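You operate a simulated robot arm through the tools that you are given. There is no shell and no other tool. Be economical: measure what you need, move in short steps, check, and stop when the job is done.

You run a simulated two-armed robot. Do the job below in one go: nothing can be reset, and whatever is moved stays where it is left.

TASK
Fetch the yellow sponge and set it on the green mat of the assembly bench. Then open the number one drawer, take the driver block on the top of the window bench and put it away in the inside of number one drawer, then shut the drawer. Keep to this order.

Only the result counts: the job must be done as asked and must still hold three seconds after the hand-in. Knocking over, shifting, dropping, spilling or breaking anything else fails it.

THE ROBOT
Two 6-joint arms with two-finger parallel grippers on one trunk, on a base that drives. Base frame: it is fixed to the floor where the robot stands at the start and does not move with it; the origin is under the middle of the robot, x ahead of it, y to its left, z up; the surface under the hand at the start is at about z = 850. Readings come in mm, rad, newtons and seconds.
The left shoulder is at the start at [-96, 177, 781], the right one opposite. With the tool pointing down near the work surface each hand reaches from about 100 to 680 mm from the robot's upright axis, wherever it stands, measured 20 degrees to its own side. Places, roughly: driver block [1500, -9500, 750]; green mat of the assembly bench [3100, -4100, 800]; inside of number one drawer [3300, -3300, 600]; number one drawer [3100, -3300, 700]. Payload 1.57 kg a hand.
The tool frame of a hand sits at the grasp point between the pads (the TCP): z along the fingers, y along the line on which they close. The tips reach 30 mm beyond it. The gripper opens to 80 mm. The fingers are 17 mm wide and 12 mm thick; the gripper's body (40 by 82 mm) begins 80 mm behind the TCP.
Orientation is that of the tool frame in the base frame, as a unit quaternion [x, y, z, w]. With the fingers straight down and closing along the base's y, the tool's x points along the base's -x, its y along +y and its z along -z.

THE INTERFACE
- The arms move only by the tool send_rows. It takes "left_plan", "right_plan" or both (then of equal length, played together; a hand with none holds still); each is a list of rows, each a list of 3 entries, a list of its own where there are three numbers: the finger opening in cm, from 0 to 8, then the shift along the tool's x, y, z in units of 100 mm (1.0 is 100 mm), then the turn, a rotation vector about the tool's x, y, z in units of 120 degrees (1.0 is 120 degrees). In form: [[claw, [tx, ty, tz], [wx, wy, wz]], ...]. A call has 1 to 12 rows; each row is the pose to reach, as a shift and turn from the pose commanded when the call began, along the tool's axes at that moment. A call with a number of a shift or a turn outside -1 to 1 is refused whole. A row lasts 0.2 s, in which the tool goes at most 50 mm and 0.15 rad; a call with a longer step from one row to the next is refused whole, and so is a gripper value outside its range. A pose out of reach is approached as far as the arm can. The call stops where the force on the tool passes 40 N (or 10 N more than at its start, if that is more) or the arm is blocked; 0.2 s more then pass. The fingers move at their own pace (about 72 mm/s each) and stop on an object; they squeeze with about 22 N. The grip force told is the motor's: it shows also when the fingers shut on nothing. Time passes only in rows, and 0.2 s behind the last, so rows that repeat a pose let the fingers close. The reply holds the time, the measured pose of the TCP, the force on the tool along the base axes, the opening and the grip force, in the units named above and with some noise, with the torque about the TCP (base axes, N m) and any sound that the robot's microphone picked up.
- Cameras (640 x 400 px; columns grow to the right, rows downward): "scene" is now at [31.8, 37.3, 1524.4]; the picture's right is [0.45, -0.89, 0.00], its down [-0.57, -0.29, -0.77] and it looks along [0.69, 0.34, -0.64] (base axes); focal length 266 px, centre (320, 200). "left" rides on the left gripper at [72, 7, -122] in its tool frame; the picture's right is [-0.09, 1.00, 0.00], its down [-0.84, -0.08, -0.54] and it looks along [-0.54, -0.05, 0.84] (tool axes); focal length 238 px, centre (320, 200). "right" rides on the right gripper at [72, -7, -122] in its tool frame; the picture's right is [0.09, 1.00, 0.00], its down [-0.84, 0.08, -0.54] and it looks along [-0.54, 0.05, 0.84] (tool axes); focal length 238 px, centre (320, 200). There is no depth. A picture from a camera that has moved, and an enlarged one, comes with that camera's place and axes in the base frame and with its lens. The place of the scene camera against the robot may be out by one fixed shift of up to 12 mm in any direction.
- get_image(camera): a new picture of that camera. The clock stands still meanwhile.
- slide_trunk(by): slides the trunk up (or, below 0, down) by that many mm; the arms and the scene camera ride with it, the base frame stays. It gives what a move gives, with no picture.
- base_move(legs): drives the robot by 1 to 6 legs, each [ahead, left, turn to the left] in mm, mm and rad, along the robot's own axes; the way and the turn of a leg run together, so that a leg with both is an arc; at most 1500 mm and 3.142 rad a leg. The arms and the cameras ride along, it lands a little off, and it stops where it bumps. It gives what a move gives.
- turn_head(pan, tilt): turns the head with the scene camera to pan (to the left, within 2.496 rad either way) and tilt (down, from -0.506 to 1.204), counted from straight ahead of the robot. It gives what a move gives.
- inspect(camera, box): a new picture of the part [left, top, right, bottom] of that camera's present view, enlarged. The clock stands still meanwhile.
- finish_job(): hands the job in; it is judged then, once.

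Go step by step. Nothing tells you exact positions but the pictures and the camera data: compare them with the known pose of the tool, close in by small moves and look again before you grip or let go. The budget is 165 turns and 122 pictures, counting those below and the enlarged ones. Unless the task says otherwise, let go and move clear before handing in, and close with one line.

The tools are called after "Request:" as a command line: name --argument value ..., lists and objects as JSON in quotes. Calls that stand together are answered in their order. send_rows: Moves the arms, as the interface text tells. Its arguments: {"type":"object","properties":{"left_plan":{"type":"array"},"right_plan":{"type":"array"}},"required":[]} The other tools are called the same way: slide_trunk (by) slides the trunk up or down; base_move (legs) drives the base; turn_head (pan, tilt) turns the head that bears the scene camera; get_image (camera) takes a picture; inspect (camera, box) takes an enlarged picture of a part of a camera's view; finish_job () hands the job in.

At the start:

```text
time_s: 0.0
left_position: [367.6, 304.7, 1137.4]
left_tcp_rot: [0.0, 1.0, -0.001, 0.0]
left_ft_force: [0.4, -0.1, 0.6]
left_moment: [-0.02, 0.04, 0.03]
left_opening: 80.1
left_gripper_force: 0.0
right_position: [413.8, -13.9, 1081.3]
right_tcp_rot: [0.0, 1.0, 0.0, 0.001]
right_ft_force: [0.3, -0.1, 0.0]
right_moment: [0.03, -0.02, -0.05]
right_opening: 80.0
right_gripper_force: 0.1
trunk travel left (down, up): [-225.0, 103.0]
robot x, y, heading: [-2.7, -0.6, -0.002]
head pan, tilt: [0.464, 0.693]
```

scene: 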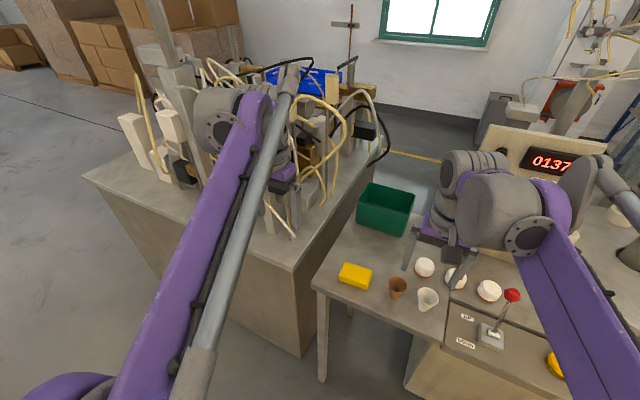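
right: 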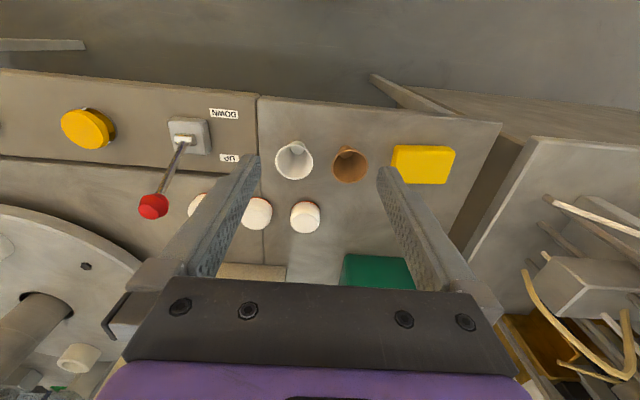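
left: 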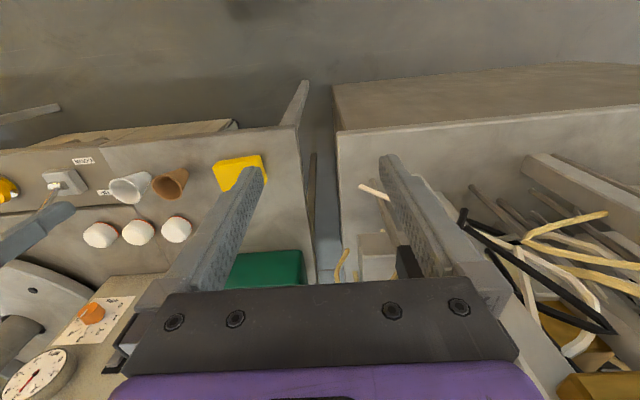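

The yellow sponge is at about [480, 149, 860] by all three cameras, on the table, with its long side roughly along y. I take a closer look for its size and turn before going for it with the left hand.

Request:
inspect --camera "right" --box '[340, 100, 500, 200]'

Request:
inspect --camera "scene" --box '[280, 200, 440, 300]'

```text
4.00 times, centred on (420, 150) of right
camera zoom: at [342.9, -20.3, 1202.6], right [-0.09, 1.0, 0.0], down [0.84, 0.08, 0.54], along [0.54, 0.05, -0.84], focal length 953 px, centre (-80, 400)
```

zoom: 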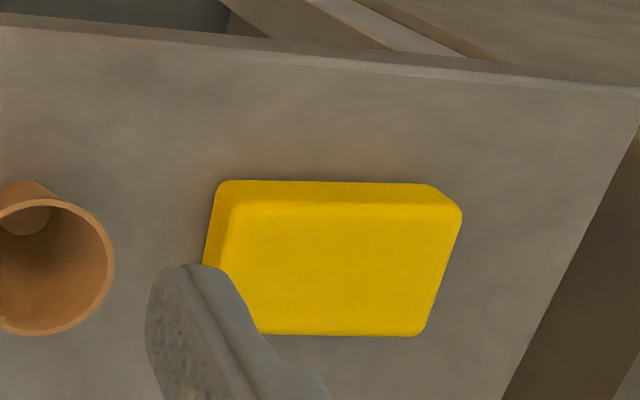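

```text
4.00 times, centred on (360, 250) of scene
camera zoom: at [31.8, 37.3, 1524.4], right [0.45, -0.89, 0.0], down [-0.57, -0.29, -0.77], along [0.69, 0.34, -0.64], focal length 1066 px, centre (160, 0)
```

zoom: 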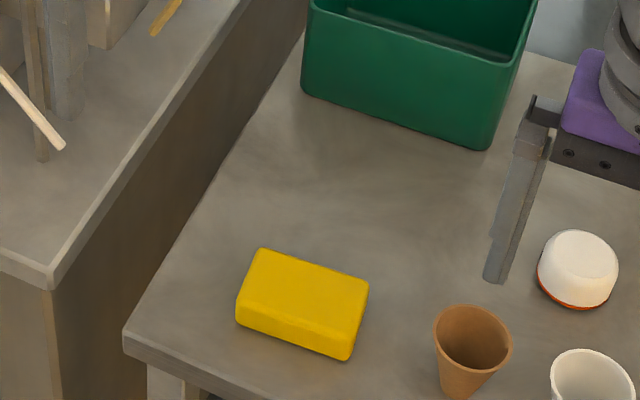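

The sponge's top measures about 83 × 54 mm, centred near [481, 148] and turned about 5°. I turn the left hand by 85° and bring it towards the place above the sponge.

Request:
send_rows --left_plan '[[8, [-0.1, -0.1, 0.08], [0, 0, 0.0708]], [8, [-0.2, -0.2, 0.16], [0, 0, 0.1416]], [8, [-0.3, -0.3, 0.24], [0, 0, 0.2124]], [8, [-0.4, -0.4, 0.32], [0, 0, 0.2832]], [8, [-0.5, -0.5, 0.4], [0, 0, 0.354]], [8, [-0.6, -0.6, 0.48], [0, 0, 0.4248]], [8, [-0.7, -0.7, 0.56], [0, 0, 0.4956]], [8, [-0.8, -0.8, 0.64], [0, 0, 0.5664]], [8, [-0.9, -0.9, 0.72], [0, 0, 0.6372]], [8, [-1, -1, 0.8], [0, 0, 0.708]], [8, [-1, -1, 0.8], [0, 0, 0.708]]]'

```text
time_s: 2.4
left_position: [467.7, 205.1, 1059.1]
left_tcp_rot: [0.676, 0.737, 0.001, -0.001]
left_ft_force: [0.6, -0.3, -0.2]
left_moment: [-0.02, 0.02, 0.01]
left_opening: 80.3
left_gripper_force: 0.1
right_position: [413.1, -13.7, 1080.6]
right_tcp_rot: [0.0, 1.0, 0.0, 0.001]
right_ft_force: [0.5, -0.8, -0.4]
right_moment: [-0.01, 0.01, 0.01]
right_opening: 80.1
right_gripper_force: 0.1
trunk travel left (down, up): [-225.0, 103.0]
robot x, y, heading: [-0.5, -2.0, 0.004]
head pan, tilt: [0.464, 0.693]
```

The hand is turned as wanted. I move above the sponge at about z 960 and look.

Request:
send_rows --left_plan '[[8, [-0.2, 0.03, 0.33], [0, 0, 0]], [8, [-0.4, 0.06, 0.66], [0, 0, 0]], [8, [-0.575, 0.089, 0.99], [0, 0, 0]], [8, [-0.575, 0.089, 0.99], [0, 0, 0]]]'

Request:
get_image --camera "left"

```text
time_s: 3.4
left_position: [481.8, 149.4, 958.3]
left_tcp_rot: [0.675, 0.738, 0.0, 0.001]
left_ft_force: [0.1, -1.2, 0.0]
left_moment: [0.0, 0.0, 0.04]
left_opening: 80.2
left_gripper_force: 0.1
right_position: [413.1, -14.2, 1080.3]
right_tcp_rot: [0.0, 1.0, 0.0, 0.0]
right_ft_force: [-0.1, 0.2, 0.8]
right_moment: [-0.01, 0.01, 0.0]
right_opening: 80.2
right_gripper_force: 0.1
trunk travel left (down, up): [-225.0, 103.0]
robot x, y, heading: [2.1, 0.3, 0.0]
head pan, tilt: [0.464, 0.693]
```

```text
116 pictures are left
camera left: at [482.6, 221.8, 1080.0], right [1.0, 0.0, 0.0], down [0.0, -0.84, 0.54], along [0.0, -0.54, -0.84], focal length 238 px, centre (320, 200)
```

left: 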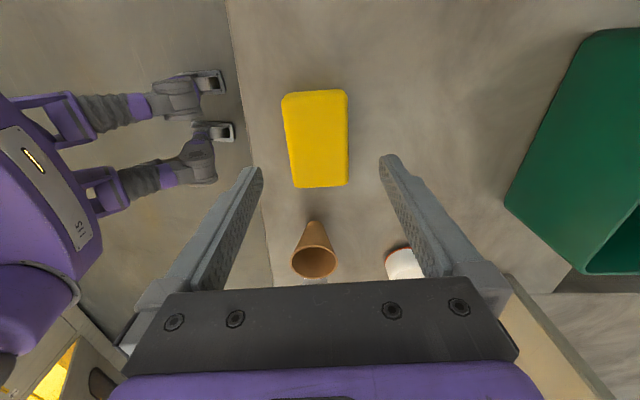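

The sponge lies centred between the fingers. I go down to z 886 and grip.

Request:
send_rows --left_plan '[[8, [0, -0.01, 0.3], [0, 0, 0]], [8, [0, -0.01, 0.55], [0, 0, 0]], [8, [0, -0.01, 0.72], [0, 0, 0]], [8, [0, -0.01, 0.72], [0, 0, 0]], [3, [0, -0.01, 0.72], [0, 0, 0]], [3, [0, -0.01, 0.72], [0, 0, 0]], [3, [0, -0.01, 0.72], [0, 0, 0]], [3, [0, -0.01, 0.72], [0, 0, 0]]]'

Request:
get_image --camera "left"

```text
time_s: 5.2
left_position: [481.6, 148.3, 885.7]
left_tcp_rot: [0.676, 0.737, 0.001, 0.0]
left_ft_force: [0.7, 0.5, 0.1]
left_moment: [0.0, 0.0, 0.0]
left_opening: 54.1
left_gripper_force: 21.9
right_position: [414.6, -13.8, 1081.0]
right_tcp_rot: [0.0, 1.0, 0.0, 0.0]
right_ft_force: [-0.2, -0.5, 1.1]
right_moment: [0.0, 0.0, -0.02]
right_opening: 79.8
right_gripper_force: 0.0
trunk travel left (down, up): [-225.0, 103.0]
robot x, y, heading: [3.4, -1.7, 0.004]
head pan, tilt: [0.464, 0.693]
```

```text
115 pictures are left
camera left: at [482.1, 220.3, 1006.9], right [1.0, 0.0, 0.0], down [0.0, -0.84, 0.54], along [0.0, -0.54, -0.84], focal length 238 px, centre (320, 200)
```

left: 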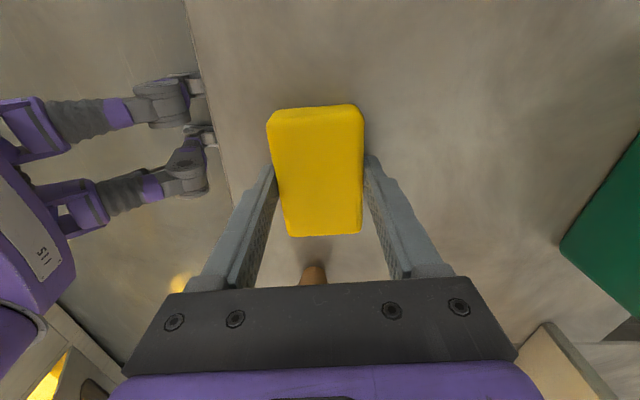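

The sponge is held at 54 mm. I lift it straight up and look round to plan the drive.

Request:
send_rows --left_plan '[[3, [0, 0, -0.25], [0, 0, 0]], [3, [0, 0, -0.5], [0, 0, 0]], [3, [0, 0, -0.75], [0, 0, 0]], [3, [0, 0, -1], [0, 0, 0]]]'

Request:
send_rows --left_plan '[[3, [0, 0, -0.25], [0, 0, 0]], [3, [0, 0, -0.5], [0, 0, 0]], [3, [0.2, -0.2, -0.75], [0, 0, 0]], [3, [0.4, -0.5, -1], [0, 0, 0]], [3, [0.6, -0.8, -1], [0, 0, 0]], [3, [0.6, -1, -1], [0, 0, 0]]]'

Request:
turn_head --pan -1.57 --tilt 0.4

Request:
get_image --camera "scene"

```text
time_s: 6.2
left_position: [480.9, 147.5, 987.9]
left_tcp_rot: [0.676, 0.737, 0.001, 0.001]
left_ft_force: [-0.9, 0.5, -0.5]
left_moment: [-0.01, -0.02, 0.0]
left_opening: 53.8
left_gripper_force: 21.6
right_position: [414.2, -14.1, 1079.3]
right_tcp_rot: [0.0, 1.0, 0.001, 0.0]
right_ft_force: [-1.0, -0.4, -0.2]
right_moment: [0.0, 0.0, 0.04]
right_opening: 80.1
right_gripper_force: 0.1
trunk travel left (down, up): [-225.0, 103.0]
robot x, y, heading: [2.3, 1.9, -0.003]
head pan, tilt: [0.464, 0.693]
```

```text
time_s: 7.6
left_position: [377.6, 198.6, 1084.7]
left_tcp_rot: [0.675, 0.737, 0.0, -0.001]
left_ft_force: [0.0, 0.3, 0.2]
left_moment: [0.02, -0.05, 0.06]
left_opening: 53.8
left_gripper_force: 22.2
right_position: [413.1, -13.9, 1081.4]
right_tcp_rot: [-0.001, 1.0, 0.0, 0.0]
right_ft_force: [-0.8, -0.3, 0.3]
right_moment: [-0.03, -0.04, -0.03]
right_opening: 79.9
right_gripper_force: 0.0
trunk travel left (down, up): [-225.0, 103.0]
robot x, y, heading: [0.7, -0.2, -0.003]
head pan, tilt: [0.464, 0.693]
```

```text
time_s: 9.6
left_position: [378.7, 198.5, 1085.6]
left_tcp_rot: [0.675, 0.738, 0.0, 0.001]
left_ft_force: [0.4, 0.5, -1.0]
left_moment: [-0.01, 0.02, 0.01]
left_opening: 53.8
left_gripper_force: 22.8
right_position: [414.0, -13.7, 1080.9]
right_tcp_rot: [0.0, 1.0, 0.0, 0.001]
right_ft_force: [0.5, 0.7, -0.3]
right_moment: [0.01, 0.02, 0.03]
right_opening: 79.9
right_gripper_force: 0.1
trunk travel left (down, up): [-225.0, 103.0]
robot x, y, heading: [1.7, -0.4, 0.001]
head pan, tilt: [-1.571, 0.4]
```

```text
114 pictures are left
camera scene: at [-44.3, -93.5, 1550.7], right [-1.0, 0.0, 0.0], down [0.0, 0.39, -0.92], along [0.0, -0.92, -0.39], focal length 266 px, centre (320, 200)
```

scene: 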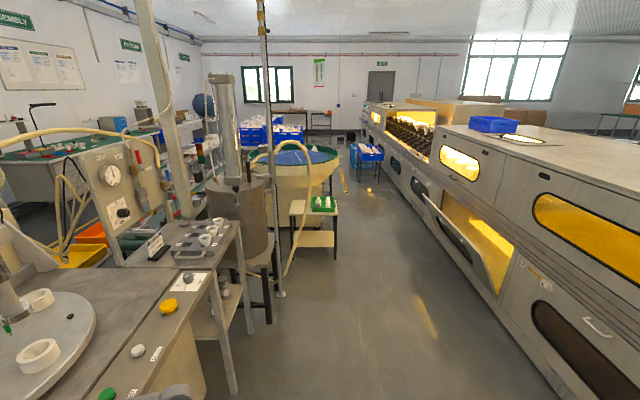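

The aisle runs along -y with machines on both sides; the assembly area is left of it. I look toward the assembly bench and further around.

Request:
turn_head --pan -0.95 --tilt 0.2

Request:
get_image --camera "scene"

Request:
inspect --camera "scene" --box '[280, 80, 600, 280]'

Request:
turn_head --pan -1.57 --tilt 0.1

Request:
inspect --camera "scene" --box '[200, 180, 440, 330]'

```text
time_s: 10.6
left_position: [378.2, 198.1, 1084.6]
left_tcp_rot: [0.676, 0.737, 0.0, 0.0]
left_ft_force: [0.7, 0.3, -0.3]
left_moment: [0.01, -0.01, 0.01]
left_opening: 54.0
left_gripper_force: 22.1
right_position: [413.8, -13.5, 1078.9]
right_tcp_rot: [0.0, 1.0, -0.001, 0.0]
right_ft_force: [0.3, -0.3, -0.5]
right_moment: [0.0, 0.01, -0.01]
right_opening: 80.0
right_gripper_force: 0.1
trunk travel left (down, up): [-225.0, 103.0]
robot x, y, heading: [0.8, 2.6, 0.001]
head pan, tilt: [-0.949, 0.201]
```

```text
113 pictures are left
camera scene: at [9.8, -76.7, 1569.2], right [-0.81, -0.58, 0.0], down [-0.12, 0.16, -0.98], along [0.57, -0.8, -0.2], focal length 266 px, centre (320, 200)
```

scene: 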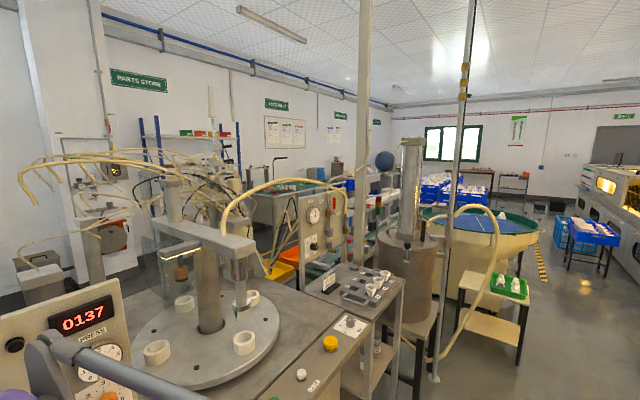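

```text
2.00 times, centred on (440, 180) of scene
camera zoom: at [9.8, -76.7, 1569.2], right [-0.81, -0.58, 0.0], down [-0.12, 0.16, -0.98], along [0.57, -0.8, -0.2], focal length 533 px, centre (80, 240)
```

zoom: 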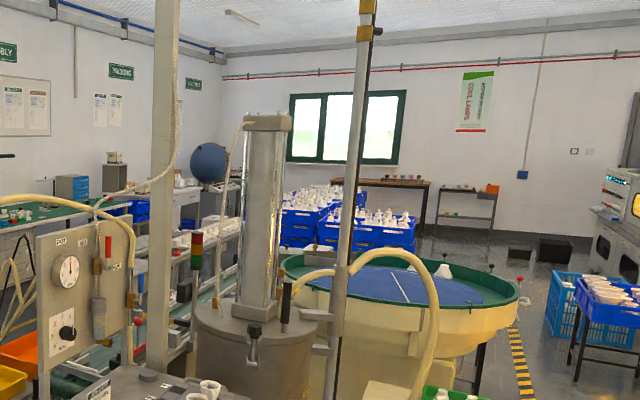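

```text
time_s: 11.6
left_position: [377.7, 198.1, 1084.9]
left_tcp_rot: [0.676, 0.737, 0.001, 0.0]
left_ft_force: [0.1, 0.4, -0.5]
left_moment: [0.02, 0.03, -0.01]
left_opening: 53.9
left_gripper_force: 22.4
right_position: [414.1, -12.8, 1079.6]
right_tcp_rot: [0.0, 1.0, 0.0, 0.0]
right_ft_force: [0.6, 0.5, 0.7]
right_moment: [0.0, 0.0, -0.01]
right_opening: 80.2
right_gripper_force: 0.1
trunk travel left (down, up): [-225.0, 103.0]
robot x, y, heading: [-1.0, 0.5, -0.001]
head pan, tilt: [-1.571, 0.099]
```

```text
2.67 times, centred on (320, 255) of scene
camera zoom: at [-44.3, -92.9, 1578.6], right [-1.0, 0.0, 0.0], down [0.0, 0.1, -0.99], along [0.0, -0.99, -0.1], focal length 710 px, centre (320, 53)
```

zoom: 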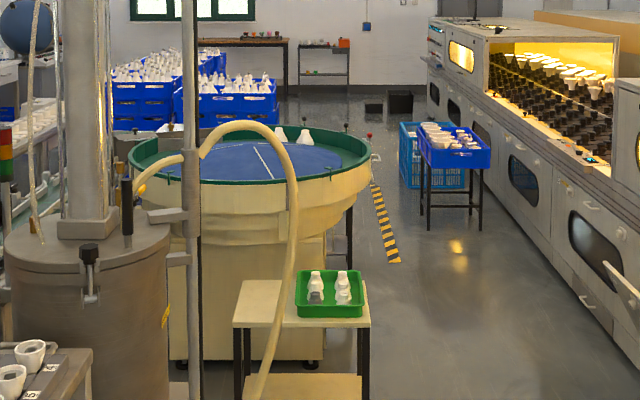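

The aisle between the small bottle table (x ≈ -190) and the oven's open flap (x ≈ -950) is the way. I back off, turn right to face down the aisle, and look again.

Request:
base_move --legs '[[-530, 0, 0], [0, 0, -1.57]]'

Request:
turn_head --pan 0 --tilt 0.45

Request:
get_image --camera "scene"

```text
time_s: 18.4
left_position: [-302.1, -372.8, 1085.0]
left_tcp_rot: [0.998, 0.065, 0.0, 0.0]
left_ft_force: [-0.5, -0.1, -0.9]
left_moment: [-0.01, -0.01, 0.03]
left_opening: 54.0
left_gripper_force: 22.2
right_position: [-512.3, -417.6, 1079.7]
right_tcp_rot: [0.691, 0.723, 0.0, 0.0]
right_ft_force: [0.2, -0.2, -0.7]
right_moment: [-0.01, 0.03, 0.0]
right_opening: 80.1
right_gripper_force: 0.0
trunk travel left (down, up): [-225.0, 103.0]
robot x, y, heading: [-515.3, -5.5, -1.529]
head pan, tilt: [-1.571, 0.099]
```

```text
time_s: 20.0
left_position: [-302.8, -372.8, 1085.5]
left_tcp_rot: [0.998, 0.065, 0.001, 0.0]
left_ft_force: [-1.2, -0.2, -0.6]
left_moment: [0.01, 0.01, 0.03]
left_opening: 53.8
left_gripper_force: 21.5
right_position: [-512.6, -417.1, 1080.1]
right_tcp_rot: [0.691, 0.723, 0.0, 0.0]
right_ft_force: [0.2, 0.1, 0.3]
right_moment: [0.01, 0.0, 0.01]
right_opening: 80.0
right_gripper_force: 0.1
trunk travel left (down, up): [-225.0, 103.0]
robot x, y, heading: [-516.4, -2.8, -1.525]
head pan, tilt: [0.0, 0.45]
```

```text
110 pictures are left
camera scene: at [-518.7, -57.0, 1546.1], right [-1.0, -0.04, 0.0], down [-0.02, 0.43, -0.9], along [0.04, -0.9, -0.44], focal length 266 px, centre (320, 200)
```

scene: 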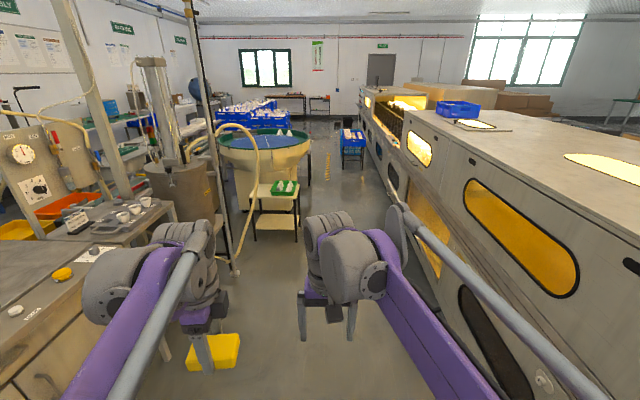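

The aisle is clear. I drive 1300 mm further and look to the left for a way to the assembly bench.

Request:
base_move --legs '[[0, 0, -0.06], [1300, 0, 0]]'

Request:
turn_head --pan 0.7 --tilt 0.2

Request:
get_image --camera "scene"

Request:
turn_head --pan 0.1 --tilt 0.4

Request:
get_image --camera "scene"

```text
time_s: 27.1
left_position: [-337.4, -1705.8, 1086.3]
left_tcp_rot: [0.999, 0.04, -0.001, 0.0]
left_ft_force: [-0.4, -0.5, 0.1]
left_moment: [0.03, -0.01, 0.01]
left_opening: 53.8
left_gripper_force: 22.4
right_position: [-549.0, -1737.6, 1079.0]
right_tcp_rot: [0.711, 0.703, 0.0, 0.0]
right_ft_force: [0.2, -0.1, -0.3]
right_moment: [0.0, 0.0, 0.01]
right_opening: 79.9
right_gripper_force: 0.1
trunk travel left (down, up): [-225.0, 103.0]
robot x, y, heading: [-532.5, -1323.4, -1.579]
head pan, tilt: [0.0, 0.45]
```

```text
time_s: 28.1
left_position: [-337.8, -1704.3, 1085.0]
left_tcp_rot: [0.999, 0.039, 0.0, 0.001]
left_ft_force: [0.6, -0.4, 0.0]
left_moment: [-0.04, 0.01, 0.01]
left_opening: 54.0
left_gripper_force: 22.4
right_position: [-551.4, -1738.9, 1080.6]
right_tcp_rot: [0.711, 0.703, 0.0, 0.0]
right_ft_force: [0.0, 0.4, -0.9]
right_moment: [0.01, -0.01, 0.0]
right_opening: 79.7
right_gripper_force: 0.0
trunk travel left (down, up): [-225.0, 103.0]
robot x, y, heading: [-531.8, -1325.0, -1.578]
head pan, tilt: [0.7, 0.201]
```

```text
109 pictures are left
camera scene: at [-477.3, -1358.2, 1569.2], right [-0.77, -0.64, 0.0], down [-0.13, 0.15, -0.98], along [0.62, -0.76, -0.2], focal length 266 px, centre (320, 200)
```

scene: 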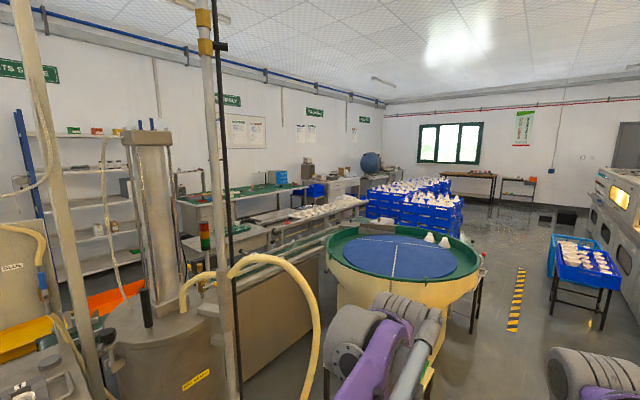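

```text
time_s: 29.1
left_position: [-337.6, -1705.4, 1085.5]
left_tcp_rot: [0.999, 0.039, 0.0, 0.0]
left_ft_force: [0.6, -0.1, -0.7]
left_moment: [0.0, 0.02, -0.01]
left_opening: 53.7
left_gripper_force: 22.1
right_position: [-550.9, -1739.0, 1079.5]
right_tcp_rot: [0.711, 0.703, 0.0, 0.0]
right_ft_force: [-0.2, 0.0, 0.3]
right_moment: [-0.02, -0.02, -0.01]
right_opening: 79.9
right_gripper_force: 0.0
trunk travel left (down, up): [-225.0, 103.0]
robot x, y, heading: [-532.8, -1326.8, -1.578]
head pan, tilt: [0.099, 0.4]
```

```text
108 pictures are left
camera scene: at [-528.2, -1378.6, 1550.7], right [-1.0, -0.09, 0.0], down [-0.04, 0.39, -0.92], along [0.08, -0.92, -0.39], focal length 266 px, centre (320, 200)
```

scene: 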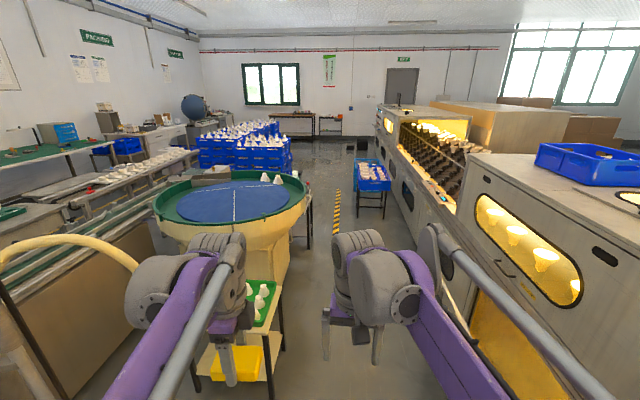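

The corridor to the benches lies behind the conveyor; the way goes past the bowl feeder. I drive on to about y = -3400 and look again at the gap between bowl and trolley.

Request:
base_move --legs '[[1200, 0, 0], [700, -70, 0]]'

Request:
turn_head --pan 0.2 --tilt 0.6

Request:
get_image --camera "scene"

Request:
turn_head --pan 0.8 --tilt 0.35

Request:
get_image --camera "scene"

```text
time_s: 38.6
left_position: [-401.1, -3591.1, 1084.2]
left_tcp_rot: [0.999, 0.047, -0.001, 0.0]
left_ft_force: [-0.1, 0.3, 0.3]
left_moment: [0.02, -0.04, -0.01]
left_opening: 53.9
left_gripper_force: 22.1
right_position: [-612.2, -3628.0, 1080.5]
right_tcp_rot: [0.704, 0.71, -0.001, 0.0]
right_ft_force: [-0.7, 0.5, 0.6]
right_moment: [-0.02, 0.0, -0.01]
right_opening: 80.1
right_gripper_force: 0.1
trunk travel left (down, up): [-225.0, 103.0]
robot x, y, heading: [-601.2, -3215.2, -1.56]
head pan, tilt: [0.099, 0.4]
```

```text
time_s: 39.4
left_position: [-400.4, -3589.7, 1085.2]
left_tcp_rot: [0.999, 0.047, 0.001, 0.0]
left_ft_force: [-0.4, 0.6, -0.9]
left_moment: [0.0, 0.01, 0.01]
left_opening: 54.0
left_gripper_force: 21.8
right_position: [-613.5, -3628.3, 1080.2]
right_tcp_rot: [0.704, 0.71, 0.0, 0.0]
right_ft_force: [0.0, -0.8, 1.1]
right_moment: [0.0, -0.02, -0.01]
right_opening: 79.8
right_gripper_force: 0.0
trunk travel left (down, up): [-225.0, 103.0]
robot x, y, heading: [-603.3, -3214.0, -1.564]
head pan, tilt: [0.201, 0.6]
```

```text
107 pictures are left
camera scene: at [-588.5, -3261.8, 1532.5], right [-0.98, -0.21, 0.0], down [-0.12, 0.55, -0.83], along [0.17, -0.81, -0.56], focal length 266 px, centre (320, 200)
```

scene: 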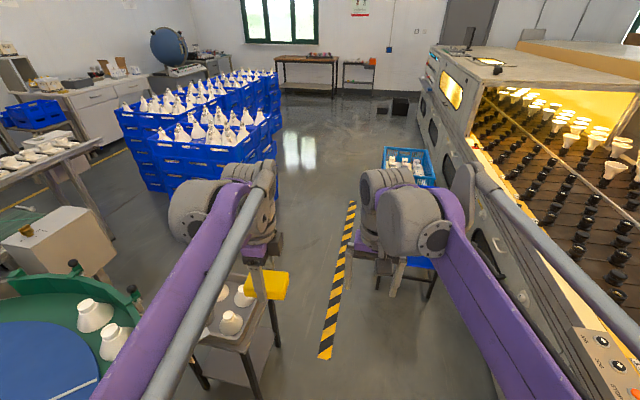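

```text
time_s: 40.4
left_position: [-400.8, -3590.3, 1085.8]
left_tcp_rot: [0.999, 0.047, 0.0, 0.0]
left_ft_force: [-0.6, 0.2, -0.4]
left_moment: [-0.02, -0.01, 0.01]
left_opening: 53.8
left_gripper_force: 21.7
right_position: [-612.7, -3627.9, 1080.6]
right_tcp_rot: [0.705, 0.709, 0.0, -0.001]
right_ft_force: [0.3, -0.5, 0.0]
right_moment: [-0.02, 0.02, 0.0]
right_opening: 80.1
right_gripper_force: 0.1
trunk travel left (down, up): [-225.0, 103.0]
robot x, y, heading: [-600.6, -3214.4, -1.567]
head pan, tilt: [0.799, 0.351]
```

```text
106 pictures are left
camera scene: at [-539.5, -3239.9, 1555.2], right [-0.69, -0.72, 0.0], down [-0.25, 0.24, -0.94], along [0.68, -0.65, -0.34], focal length 266 px, centre (320, 200)
```

scene: 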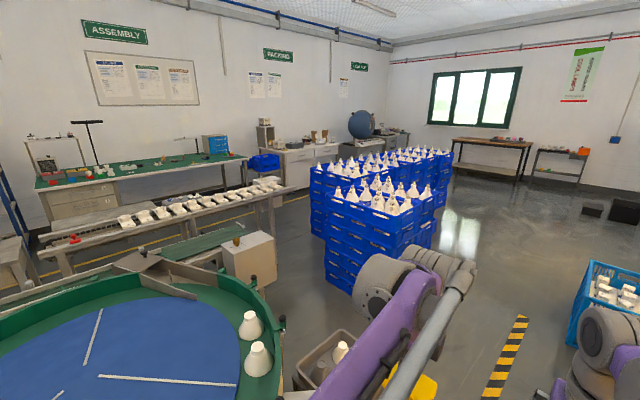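

The assembly bench with the green mat stands along the far wall, with drawers below; the corridor before it is entered near the end of the lamp conveyor. I check the trolley's place on my right before threading through.

Request:
turn_head --pan -0.35 --tilt 0.65

Request:
get_image --camera "scene"

Request:
get_image --camera "right"

```text
time_s: 41.7
left_position: [-400.1, -3590.9, 1084.8]
left_tcp_rot: [0.999, 0.047, 0.0, 0.0]
left_ft_force: [-0.5, 0.3, -0.5]
left_moment: [0.0, 0.0, 0.04]
left_opening: 54.0
left_gripper_force: 21.8
right_position: [-612.4, -3627.4, 1080.5]
right_tcp_rot: [0.704, 0.71, 0.0, 0.001]
right_ft_force: [0.0, -0.2, -0.4]
right_moment: [-0.01, -0.01, 0.03]
right_opening: 80.1
right_gripper_force: 0.1
trunk travel left (down, up): [-225.0, 103.0]
robot x, y, heading: [-598.8, -3218.5, -1.565]
head pan, tilt: [-0.351, 0.649]
```

```text
105 pictures are left
camera scene: at [-635.9, -3257.2, 1528.2], right [-0.94, 0.34, 0.0], down [0.2, 0.57, -0.8], along [-0.27, -0.75, -0.6], focal length 266 px, centre (320, 200)
```

scene: 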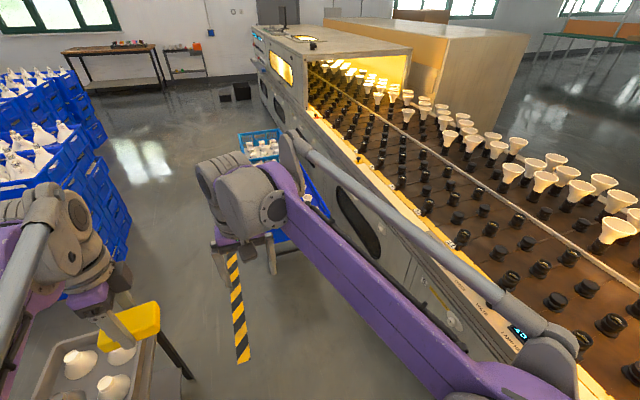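

```text
104 pictures are left
camera right: at [-618.5, -3556.0, 1202.6], right [1.0, 0.1, 0.0], down [0.08, -0.84, 0.54], along [0.05, -0.54, -0.84], focal length 238 px, centre (320, 200)
```

right: 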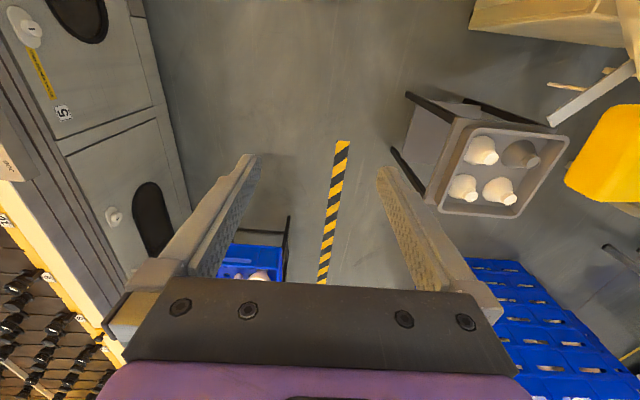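

The gap between the tray table corner (≈[-196, -3980]) and the trolley leg (≈[-737, -4467]) is about 730 mm. I line up with it at heading -0.84 and stop at its mouth to look.

Request:
base_move --legs '[[670, -165, 0], [0, 0, 0.725]]'

Request:
turn_head --pan 0 --tilt 0.7

Request:
get_image --camera "scene"

Request:
get_image --camera "right"

```text
time_s: 47.5
left_position: [-366.0, -4047.2, 1084.8]
left_tcp_rot: [0.92, 0.393, 0.0, 0.0]
left_ft_force: [-0.2, -0.2, -0.6]
left_moment: [-0.02, 0.02, 0.02]
left_opening: 53.8
left_gripper_force: 22.6
right_position: [-501.8, -4215.4, 1079.8]
right_tcp_rot: [0.413, 0.911, 0.0, -0.001]
right_ft_force: [0.2, 1.1, 0.9]
right_moment: [-0.04, -0.01, 0.0]
right_opening: 80.0
right_gripper_force: 0.0
trunk travel left (down, up): [-225.0, 103.0]
robot x, y, heading: [-762.7, -3895.0, -0.856]
head pan, tilt: [-0.351, 0.649]
```

```text
time_s: 48.3
left_position: [-365.8, -4048.6, 1085.0]
left_tcp_rot: [0.919, 0.393, 0.0, 0.0]
left_ft_force: [0.1, -0.9, -0.9]
left_moment: [0.01, 0.0, 0.0]
left_opening: 54.1
left_gripper_force: 21.8
right_position: [-501.7, -4214.2, 1080.0]
right_tcp_rot: [0.412, 0.911, 0.0, 0.0]
right_ft_force: [0.8, 0.5, 0.1]
right_moment: [-0.05, 0.02, 0.0]
right_opening: 79.7
right_gripper_force: 0.0
trunk travel left (down, up): [-225.0, 103.0]
robot x, y, heading: [-764.3, -3893.0, -0.854]
head pan, tilt: [0.0, 0.7]
```

```text
103 pictures are left
camera scene: at [-738.7, -3929.7, 1523.9], right [-0.75, -0.66, 0.0], down [-0.42, 0.48, -0.77], along [0.5, -0.58, -0.64], focal length 266 px, centre (320, 200)
```

scene: 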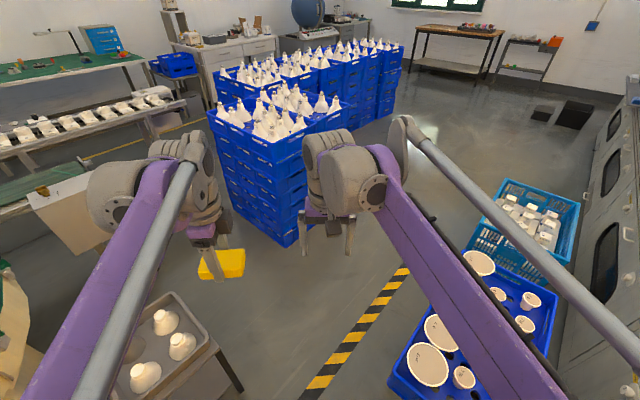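

```text
102 pictures are left
camera right: at [-552.7, -4165.2, 1202.6], right [0.69, 0.73, 0.0], down [0.61, -0.58, 0.54], along [0.39, -0.37, -0.84], focal length 238 px, centre (320, 200)
```

right: 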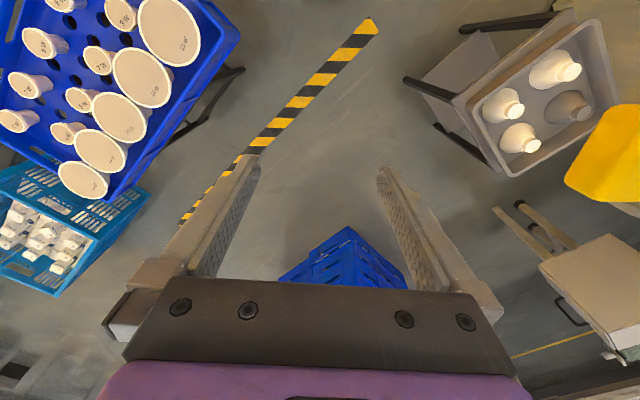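

The trolley's crate overhangs its legs, so the gap may be nearer 550 mm. I look down at my own base to learn its footprint.

Request:
turn_head --pan -0.6 --tilt 1.2

Request:
get_image --camera "scene"

Request:
turn_head --pan 0.6 --tilt 1.2

Request:
get_image --camera "scene"

```text
time_s: 49.3
left_position: [-365.5, -4048.0, 1084.3]
left_tcp_rot: [0.92, 0.393, 0.0, 0.0]
left_ft_force: [0.3, 0.2, 0.5]
left_moment: [-0.02, -0.04, 0.01]
left_opening: 54.1
left_gripper_force: 21.7
right_position: [-501.2, -4214.8, 1080.7]
right_tcp_rot: [0.413, 0.911, 0.0, 0.0]
right_ft_force: [-0.4, 0.3, 0.7]
right_moment: [0.0, -0.01, 0.0]
right_opening: 80.0
right_gripper_force: 0.0
trunk travel left (down, up): [-225.0, 103.0]
robot x, y, heading: [-762.6, -3897.3, -0.849]
head pan, tilt: [-0.6, 1.201]
```

```text
101 pictures are left
camera scene: at [-787.9, -3921.3, 1487.9], right [-0.99, -0.12, 0.0], down [-0.11, 0.93, -0.36], along [0.04, -0.36, -0.93], focal length 266 px, centre (320, 200)
```

scene: 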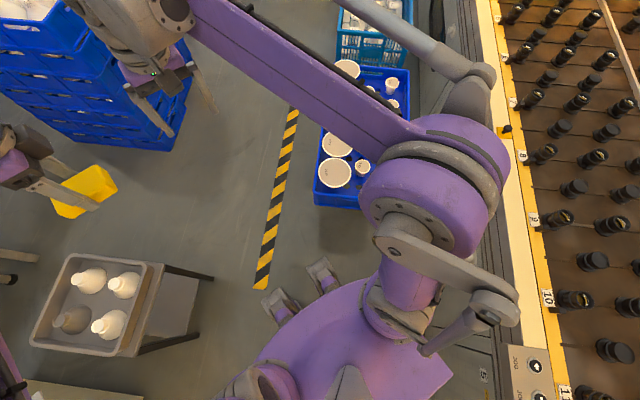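

```text
time_s: 50.7
left_position: [-366.3, -4048.6, 1085.8]
left_tcp_rot: [0.919, 0.393, -0.001, -0.001]
left_ft_force: [0.3, -0.3, -0.3]
left_moment: [-0.02, -0.01, 0.01]
left_opening: 54.0
left_gripper_force: 22.2
right_position: [-501.5, -4214.1, 1080.9]
right_tcp_rot: [0.413, 0.911, 0.001, 0.0]
right_ft_force: [0.0, -0.1, -0.2]
right_moment: [-0.01, 0.03, 0.01]
right_opening: 80.1
right_gripper_force: 0.1
trunk travel left (down, up): [-225.0, 103.0]
robot x, y, heading: [-765.0, -3895.1, -0.852]
head pan, tilt: [0.6, 1.201]
```

```text
100 pictures are left
camera scene: at [-740.5, -3879.7, 1487.9], right [-0.25, -0.97, 0.0], down [-0.9, 0.23, -0.36], along [0.35, -0.09, -0.93], focal length 266 px, centre (320, 200)
```

scene: 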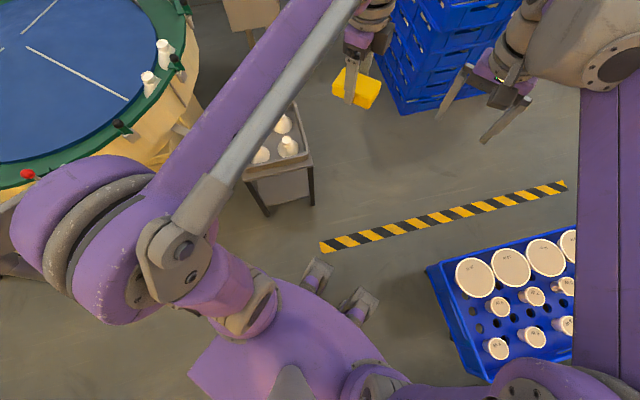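

My base is compact (front outriggers about 120 mm ahead) and the trolley crate corner is low (z ≈ 450), so I can thread the gap. I go through to about [-275, -4440] and look at the passage between pallets and conveyor end.

Request:
base_move --legs '[[41, 127, 0], [690, -117, 0]]'

Request:
turn_head --pan 0.6 --tilt 0.45

Request:
get_image --camera "scene"

Request:
turn_head --pan -0.3 --tilt 0.45

Request:
get_image --camera "scene"

```text
time_s: 56.0
left_position: [134.7, -4584.5, 1084.4]
left_tcp_rot: [0.918, 0.397, 0.0, 0.001]
left_ft_force: [0.0, 0.5, -0.1]
left_moment: [0.0, 0.01, 0.02]
left_opening: 53.6
left_gripper_force: 22.1
right_position: [1.5, -4753.0, 1080.2]
right_tcp_rot: [0.407, 0.913, 0.0, 0.0]
right_ft_force: [-0.7, -0.3, 0.3]
right_moment: [0.03, -0.02, -0.02]
right_opening: 80.1
right_gripper_force: 0.0
trunk travel left (down, up): [-225.0, 103.0]
robot x, y, heading: [-263.4, -4436.0, -0.842]
head pan, tilt: [0.6, 1.201]
```

```text
time_s: 57.1
left_position: [135.0, -4583.9, 1084.6]
left_tcp_rot: [0.918, 0.398, 0.0, 0.0]
left_ft_force: [0.1, -0.9, -0.3]
left_moment: [-0.02, 0.0, 0.0]
left_opening: 53.7
left_gripper_force: 21.5
right_position: [1.3, -4752.4, 1080.7]
right_tcp_rot: [0.407, 0.913, 0.0, 0.0]
right_ft_force: [0.0, -0.6, 0.9]
right_moment: [0.0, -0.02, -0.04]
right_opening: 80.0
right_gripper_force: 0.1
trunk travel left (down, up): [-225.0, 103.0]
robot x, y, heading: [-265.7, -4437.9, -0.841]
head pan, tilt: [0.6, 0.45]
```

```text
99 pictures are left
camera scene: at [-206.7, -4428.9, 1546.0], right [-0.24, -0.97, 0.0], down [-0.42, 0.1, -0.9], along [0.87, -0.21, -0.44], focal length 266 px, centre (320, 200)
```

scene: 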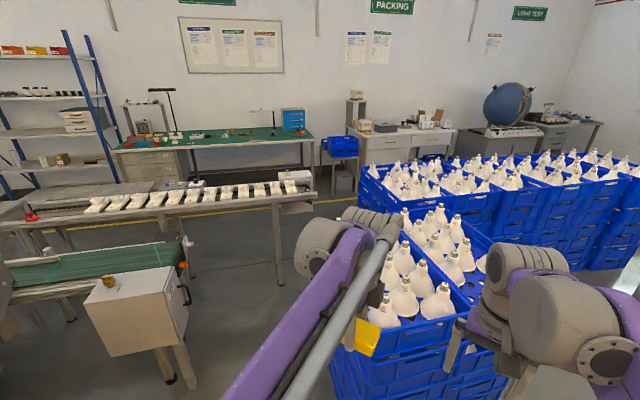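

```text
time_s: 58.3
left_position: [135.1, -4585.4, 1085.4]
left_tcp_rot: [0.917, 0.398, 0.0, 0.0]
left_ft_force: [-0.3, 0.5, -0.1]
left_moment: [0.01, -0.01, 0.01]
left_opening: 54.0
left_gripper_force: 21.4
right_position: [1.2, -4753.1, 1081.3]
right_tcp_rot: [0.408, 0.913, 0.0, -0.001]
right_ft_force: [-1.0, -0.5, -0.2]
right_moment: [-0.01, 0.01, 0.02]
right_opening: 80.0
right_gripper_force: 0.1
trunk travel left (down, up): [-225.0, 103.0]
robot x, y, heading: [-266.3, -4432.2, -0.838]
head pan, tilt: [-0.3, 0.45]
```

```text
98 pictures are left
camera scene: at [-257.6, -4490.5, 1546.0], right [-0.91, -0.42, 0.0], down [-0.18, 0.4, -0.9], along [0.38, -0.82, -0.44], focal length 266 px, centre (320, 200)
```

scene: 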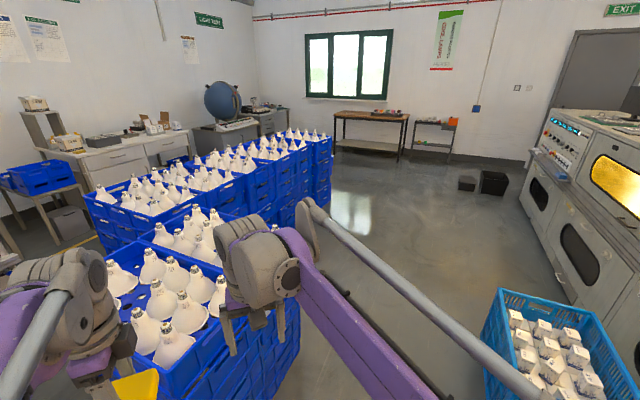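

I turn to face along +x in the lane between the gearbox and the first pallet and go ahead a bit to see the passage at the conveyor's end.

Request:
base_move --legs '[[0, 0, 0.84], [600, 60, 0]]'

Request:
turn_head --pan -0.3 --tilt 0.6

Request:
get_image --camera "scene"

Request:
get_image --camera "right"

```text
time_s: 63.8
left_position: [714.8, -4195.6, 1085.3]
left_tcp_rot: [0.684, 0.729, 0.0, 0.0]
left_ft_force: [-0.3, -0.2, -0.8]
left_moment: [0.0, 0.03, -0.04]
left_opening: 54.0
left_gripper_force: 22.6
right_position: [744.5, -4408.7, 1081.4]
right_tcp_rot: [0.012, 1.0, 0.0, 0.0]
right_ft_force: [-0.2, 0.1, -0.1]
right_moment: [-0.01, 0.01, -0.01]
right_opening: 80.1
right_gripper_force: 0.1
trunk travel left (down, up): [-225.0, 103.0]
robot x, y, heading: [327.9, -4383.7, -0.024]
head pan, tilt: [-0.3, 0.45]
```

```text
time_s: 64.5
left_position: [713.6, -4195.3, 1084.8]
left_tcp_rot: [0.684, 0.73, 0.0, 0.0]
left_ft_force: [0.1, 0.1, -0.2]
left_moment: [-0.02, 0.01, 0.02]
left_opening: 54.2
left_gripper_force: 21.9
right_position: [744.9, -4409.3, 1079.6]
right_tcp_rot: [0.012, 1.0, 0.001, 0.0]
right_ft_force: [0.9, 0.0, 0.1]
right_moment: [0.0, 0.02, -0.02]
right_opening: 79.9
right_gripper_force: 0.0
trunk travel left (down, up): [-225.0, 103.0]
robot x, y, heading: [332.5, -4384.2, -0.029]
head pan, tilt: [-0.3, 0.6]
```

```text
97 pictures are left
camera scene: at [371.4, -4413.4, 1532.5], right [-0.32, -0.95, 0.0], down [-0.54, 0.18, -0.83], along [0.78, -0.26, -0.56], focal length 266 px, centre (320, 200)
```

scene: 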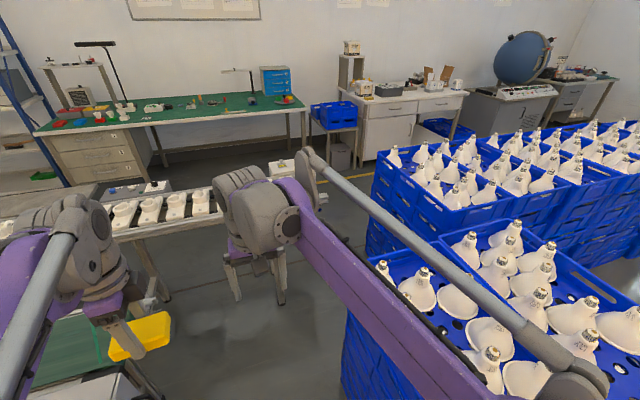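

```text
96 pictures are left
camera right: at [674.3, -4413.8, 1202.6], right [-0.07, 1.0, 0.0], down [0.84, 0.06, 0.54], along [0.54, 0.04, -0.84], focal length 238 px, centre (320, 200)
```

right: 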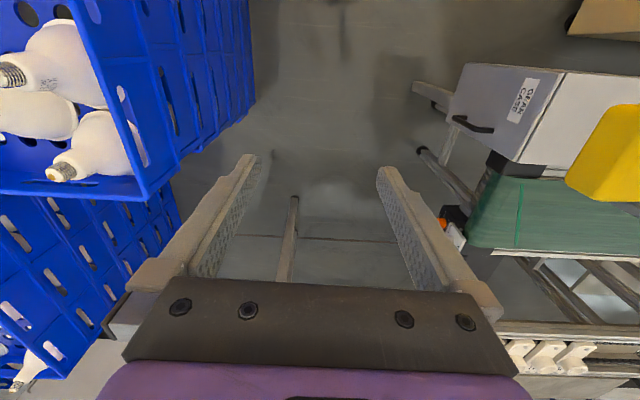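

The gap between conveyor end (y ≈ -4790) and the second pallet (y ≈ -5240) is too tight for my shoulders, so I go round the pallets instead: back out, then down the aisle towards the window wall.

Request:
base_move --legs '[[-510, 0, 0], [0, 0, -1.545], [1500, 0, 0]]'

Request:
turn_head --pan 0.5 --tilt 0.5

Request:
get_image --camera "scene"

Request:
turn_head --pan -0.1 --tilt 0.3

Request:
get_image --camera "scene"

```text
time_s: 78.2
left_position: [20.4, -6249.6, 1084.9]
left_tcp_rot: [0.999, 0.036, -0.001, 0.0]
left_ft_force: [-0.1, -0.2, -0.4]
left_moment: [-0.04, -0.02, 0.01]
left_opening: 54.0
left_gripper_force: 22.0
right_position: [-193.8, -6282.2, 1080.4]
right_tcp_rot: [0.713, 0.702, 0.0, 0.0]
right_ft_force: [0.0, 0.7, 0.6]
right_moment: [-0.01, -0.02, 0.01]
right_opening: 79.9
right_gripper_force: 0.0
trunk travel left (down, up): [-225.0, 103.0]
robot x, y, heading: [-173.7, -5871.3, -1.588]
head pan, tilt: [-0.3, 0.6]
```

```text
time_s: 79.3
left_position: [18.7, -6249.2, 1085.2]
left_tcp_rot: [0.999, 0.037, 0.0, 0.0]
left_ft_force: [0.1, 0.4, -1.1]
left_moment: [0.0, -0.01, 0.03]
left_opening: 53.9
left_gripper_force: 22.2
right_position: [-194.0, -6282.4, 1081.9]
right_tcp_rot: [0.712, 0.702, 0.0, 0.0]
right_ft_force: [-0.9, 0.3, 1.1]
right_moment: [0.02, 0.0, -0.02]
right_opening: 80.0
right_gripper_force: 0.0
trunk travel left (down, up): [-225.0, 103.0]
robot x, y, heading: [-174.0, -5869.6, -1.583]
head pan, tilt: [0.499, 0.499]
```

```text
95 pictures are left
camera scene: at [-135.2, -5910.6, 1541.6], right [-0.89, -0.46, 0.0], down [-0.22, 0.42, -0.88], along [0.41, -0.78, -0.48], focal length 266 px, centre (320, 200)
```

scene: 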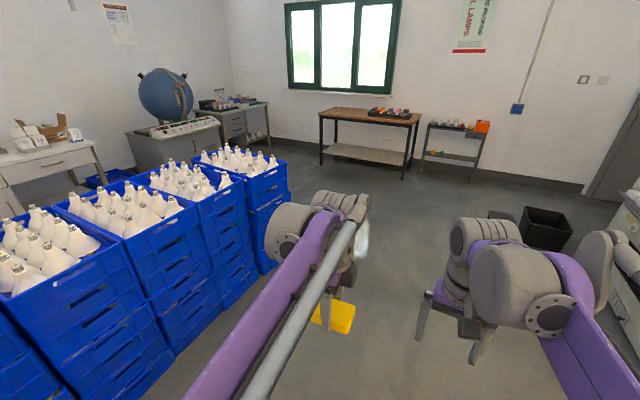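

```text
time_s: 80.3
left_position: [19.2, -6249.6, 1085.3]
left_tcp_rot: [0.999, 0.036, -0.001, -0.001]
left_ft_force: [-0.3, -1.0, 0.2]
left_moment: [0.02, 0.0, -0.01]
left_opening: 54.1
left_gripper_force: 21.7
right_position: [-192.8, -6282.7, 1079.3]
right_tcp_rot: [0.712, 0.702, 0.0, 0.0]
right_ft_force: [-0.1, 0.9, -0.1]
right_moment: [-0.01, 0.03, -0.01]
right_opening: 80.1
right_gripper_force: 0.1
trunk travel left (down, up): [-225.0, 103.0]
robot x, y, heading: [-173.2, -5867.0, -1.586]
head pan, tilt: [-0.099, 0.3]
```

```text
94 pictures are left
camera scene: at [-188.1, -5922.8, 1560.0], right [-0.99, 0.11, 0.0], down [0.03, 0.29, -0.96], along [-0.11, -0.95, -0.3], focal length 266 px, centre (320, 200)
```

scene: 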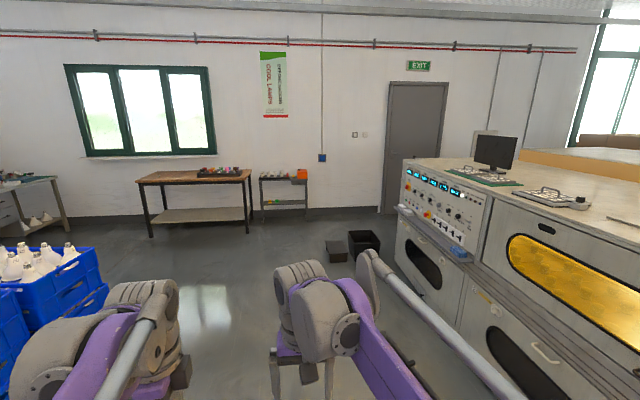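

The window bench is ahead by the far wall, with a dark tray of coloured things at its right end. The pallets end near y = -7130, so I go down to y ≈ -7680, turn to +x and look.

Request:
base_move --legs '[[1500, 0, 0], [310, 0, 0], [0, 0, 1.586], [900, 0, 0]]'

Request:
turn_head --pan 0.3 --tilt 0.4

Request:
get_image --camera "scene"

Request:
turn_head --pan -0.9 --tilt 0.35

Request:
get_image --camera "scene"

```text
time_s: 97.7
left_position: [1065.1, -7490.6, 1084.4]
left_tcp_rot: [0.677, 0.736, 0.0, 0.001]
left_ft_force: [-0.2, -0.3, 0.0]
left_moment: [0.01, 0.01, -0.01]
left_opening: 53.6
left_gripper_force: 22.1
right_position: [1097.9, -7703.4, 1079.6]
right_tcp_rot: [0.003, 1.0, 0.0, 0.0]
right_ft_force: [0.3, 0.6, 0.1]
right_moment: [-0.02, -0.01, 0.02]
right_opening: 80.0
right_gripper_force: 0.0
trunk travel left (down, up): [-225.0, 103.0]
robot x, y, heading: [685.7, -7687.2, -0.001]
head pan, tilt: [-0.099, 0.3]
```

```text
time_s: 98.6
left_position: [1063.5, -7490.6, 1086.0]
left_tcp_rot: [0.677, 0.736, 0.0, 0.001]
left_ft_force: [-0.1, -0.6, -0.2]
left_moment: [-0.02, 0.0, -0.03]
left_opening: 53.9
left_gripper_force: 22.2
right_position: [1098.0, -7704.0, 1080.0]
right_tcp_rot: [0.003, 1.0, 0.001, 0.0]
right_ft_force: [-0.2, -0.4, -0.2]
right_moment: [0.0, -0.01, -0.01]
right_opening: 80.1
right_gripper_force: 0.1
trunk travel left (down, up): [-225.0, 103.0]
robot x, y, heading: [688.0, -7689.5, -0.006]
head pan, tilt: [0.3, 0.4]
```

```text
93 pictures are left
camera scene: at [729.5, -7661.8, 1550.7], right [0.29, -0.96, 0.0], down [-0.37, -0.11, -0.92], along [0.88, 0.27, -0.39], focal length 266 px, centre (320, 200)
```

scene: 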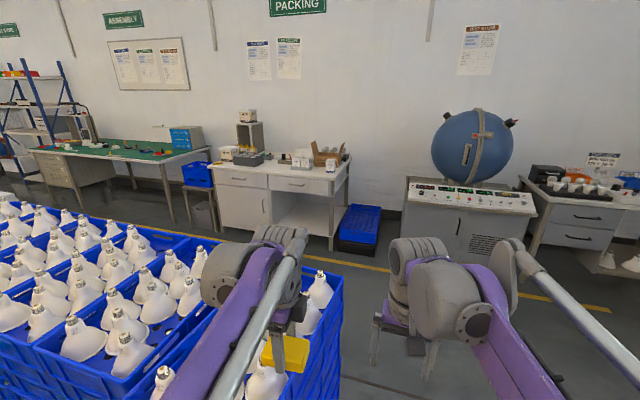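

```text
time_s: 100.0
left_position: [1063.8, -7491.2, 1085.7]
left_tcp_rot: [0.677, 0.736, 0.0, 0.0]
left_ft_force: [0.5, 1.5, 0.1]
left_moment: [-0.03, -0.01, 0.04]
left_opening: 53.9
left_gripper_force: 22.7
right_position: [1099.0, -7703.8, 1079.8]
right_tcp_rot: [0.004, 1.0, 0.0, 0.0]
right_ft_force: [0.1, -0.1, 0.8]
right_moment: [0.02, 0.0, 0.03]
right_opening: 80.0
right_gripper_force: 0.1
trunk travel left (down, up): [-225.0, 103.0]
robot x, y, heading: [684.4, -7687.4, -0.002]
head pan, tilt: [-0.901, 0.351]
```

```text
92 pictures are left
camera scene: at [698.5, -7761.9, 1555.3], right [-0.79, -0.62, 0.0], down [-0.21, 0.27, -0.94], along [0.58, -0.74, -0.34], focal length 266 px, centre (320, 200)
```

scene: 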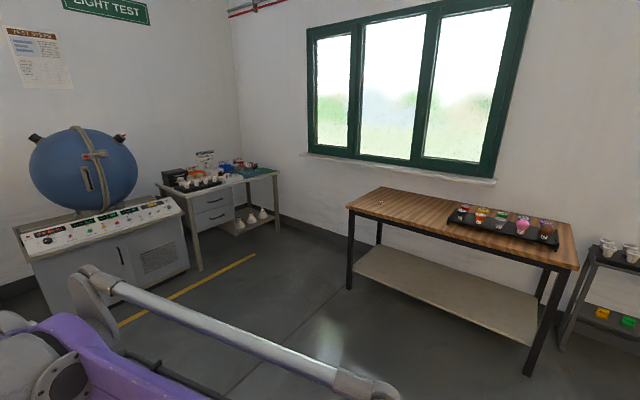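

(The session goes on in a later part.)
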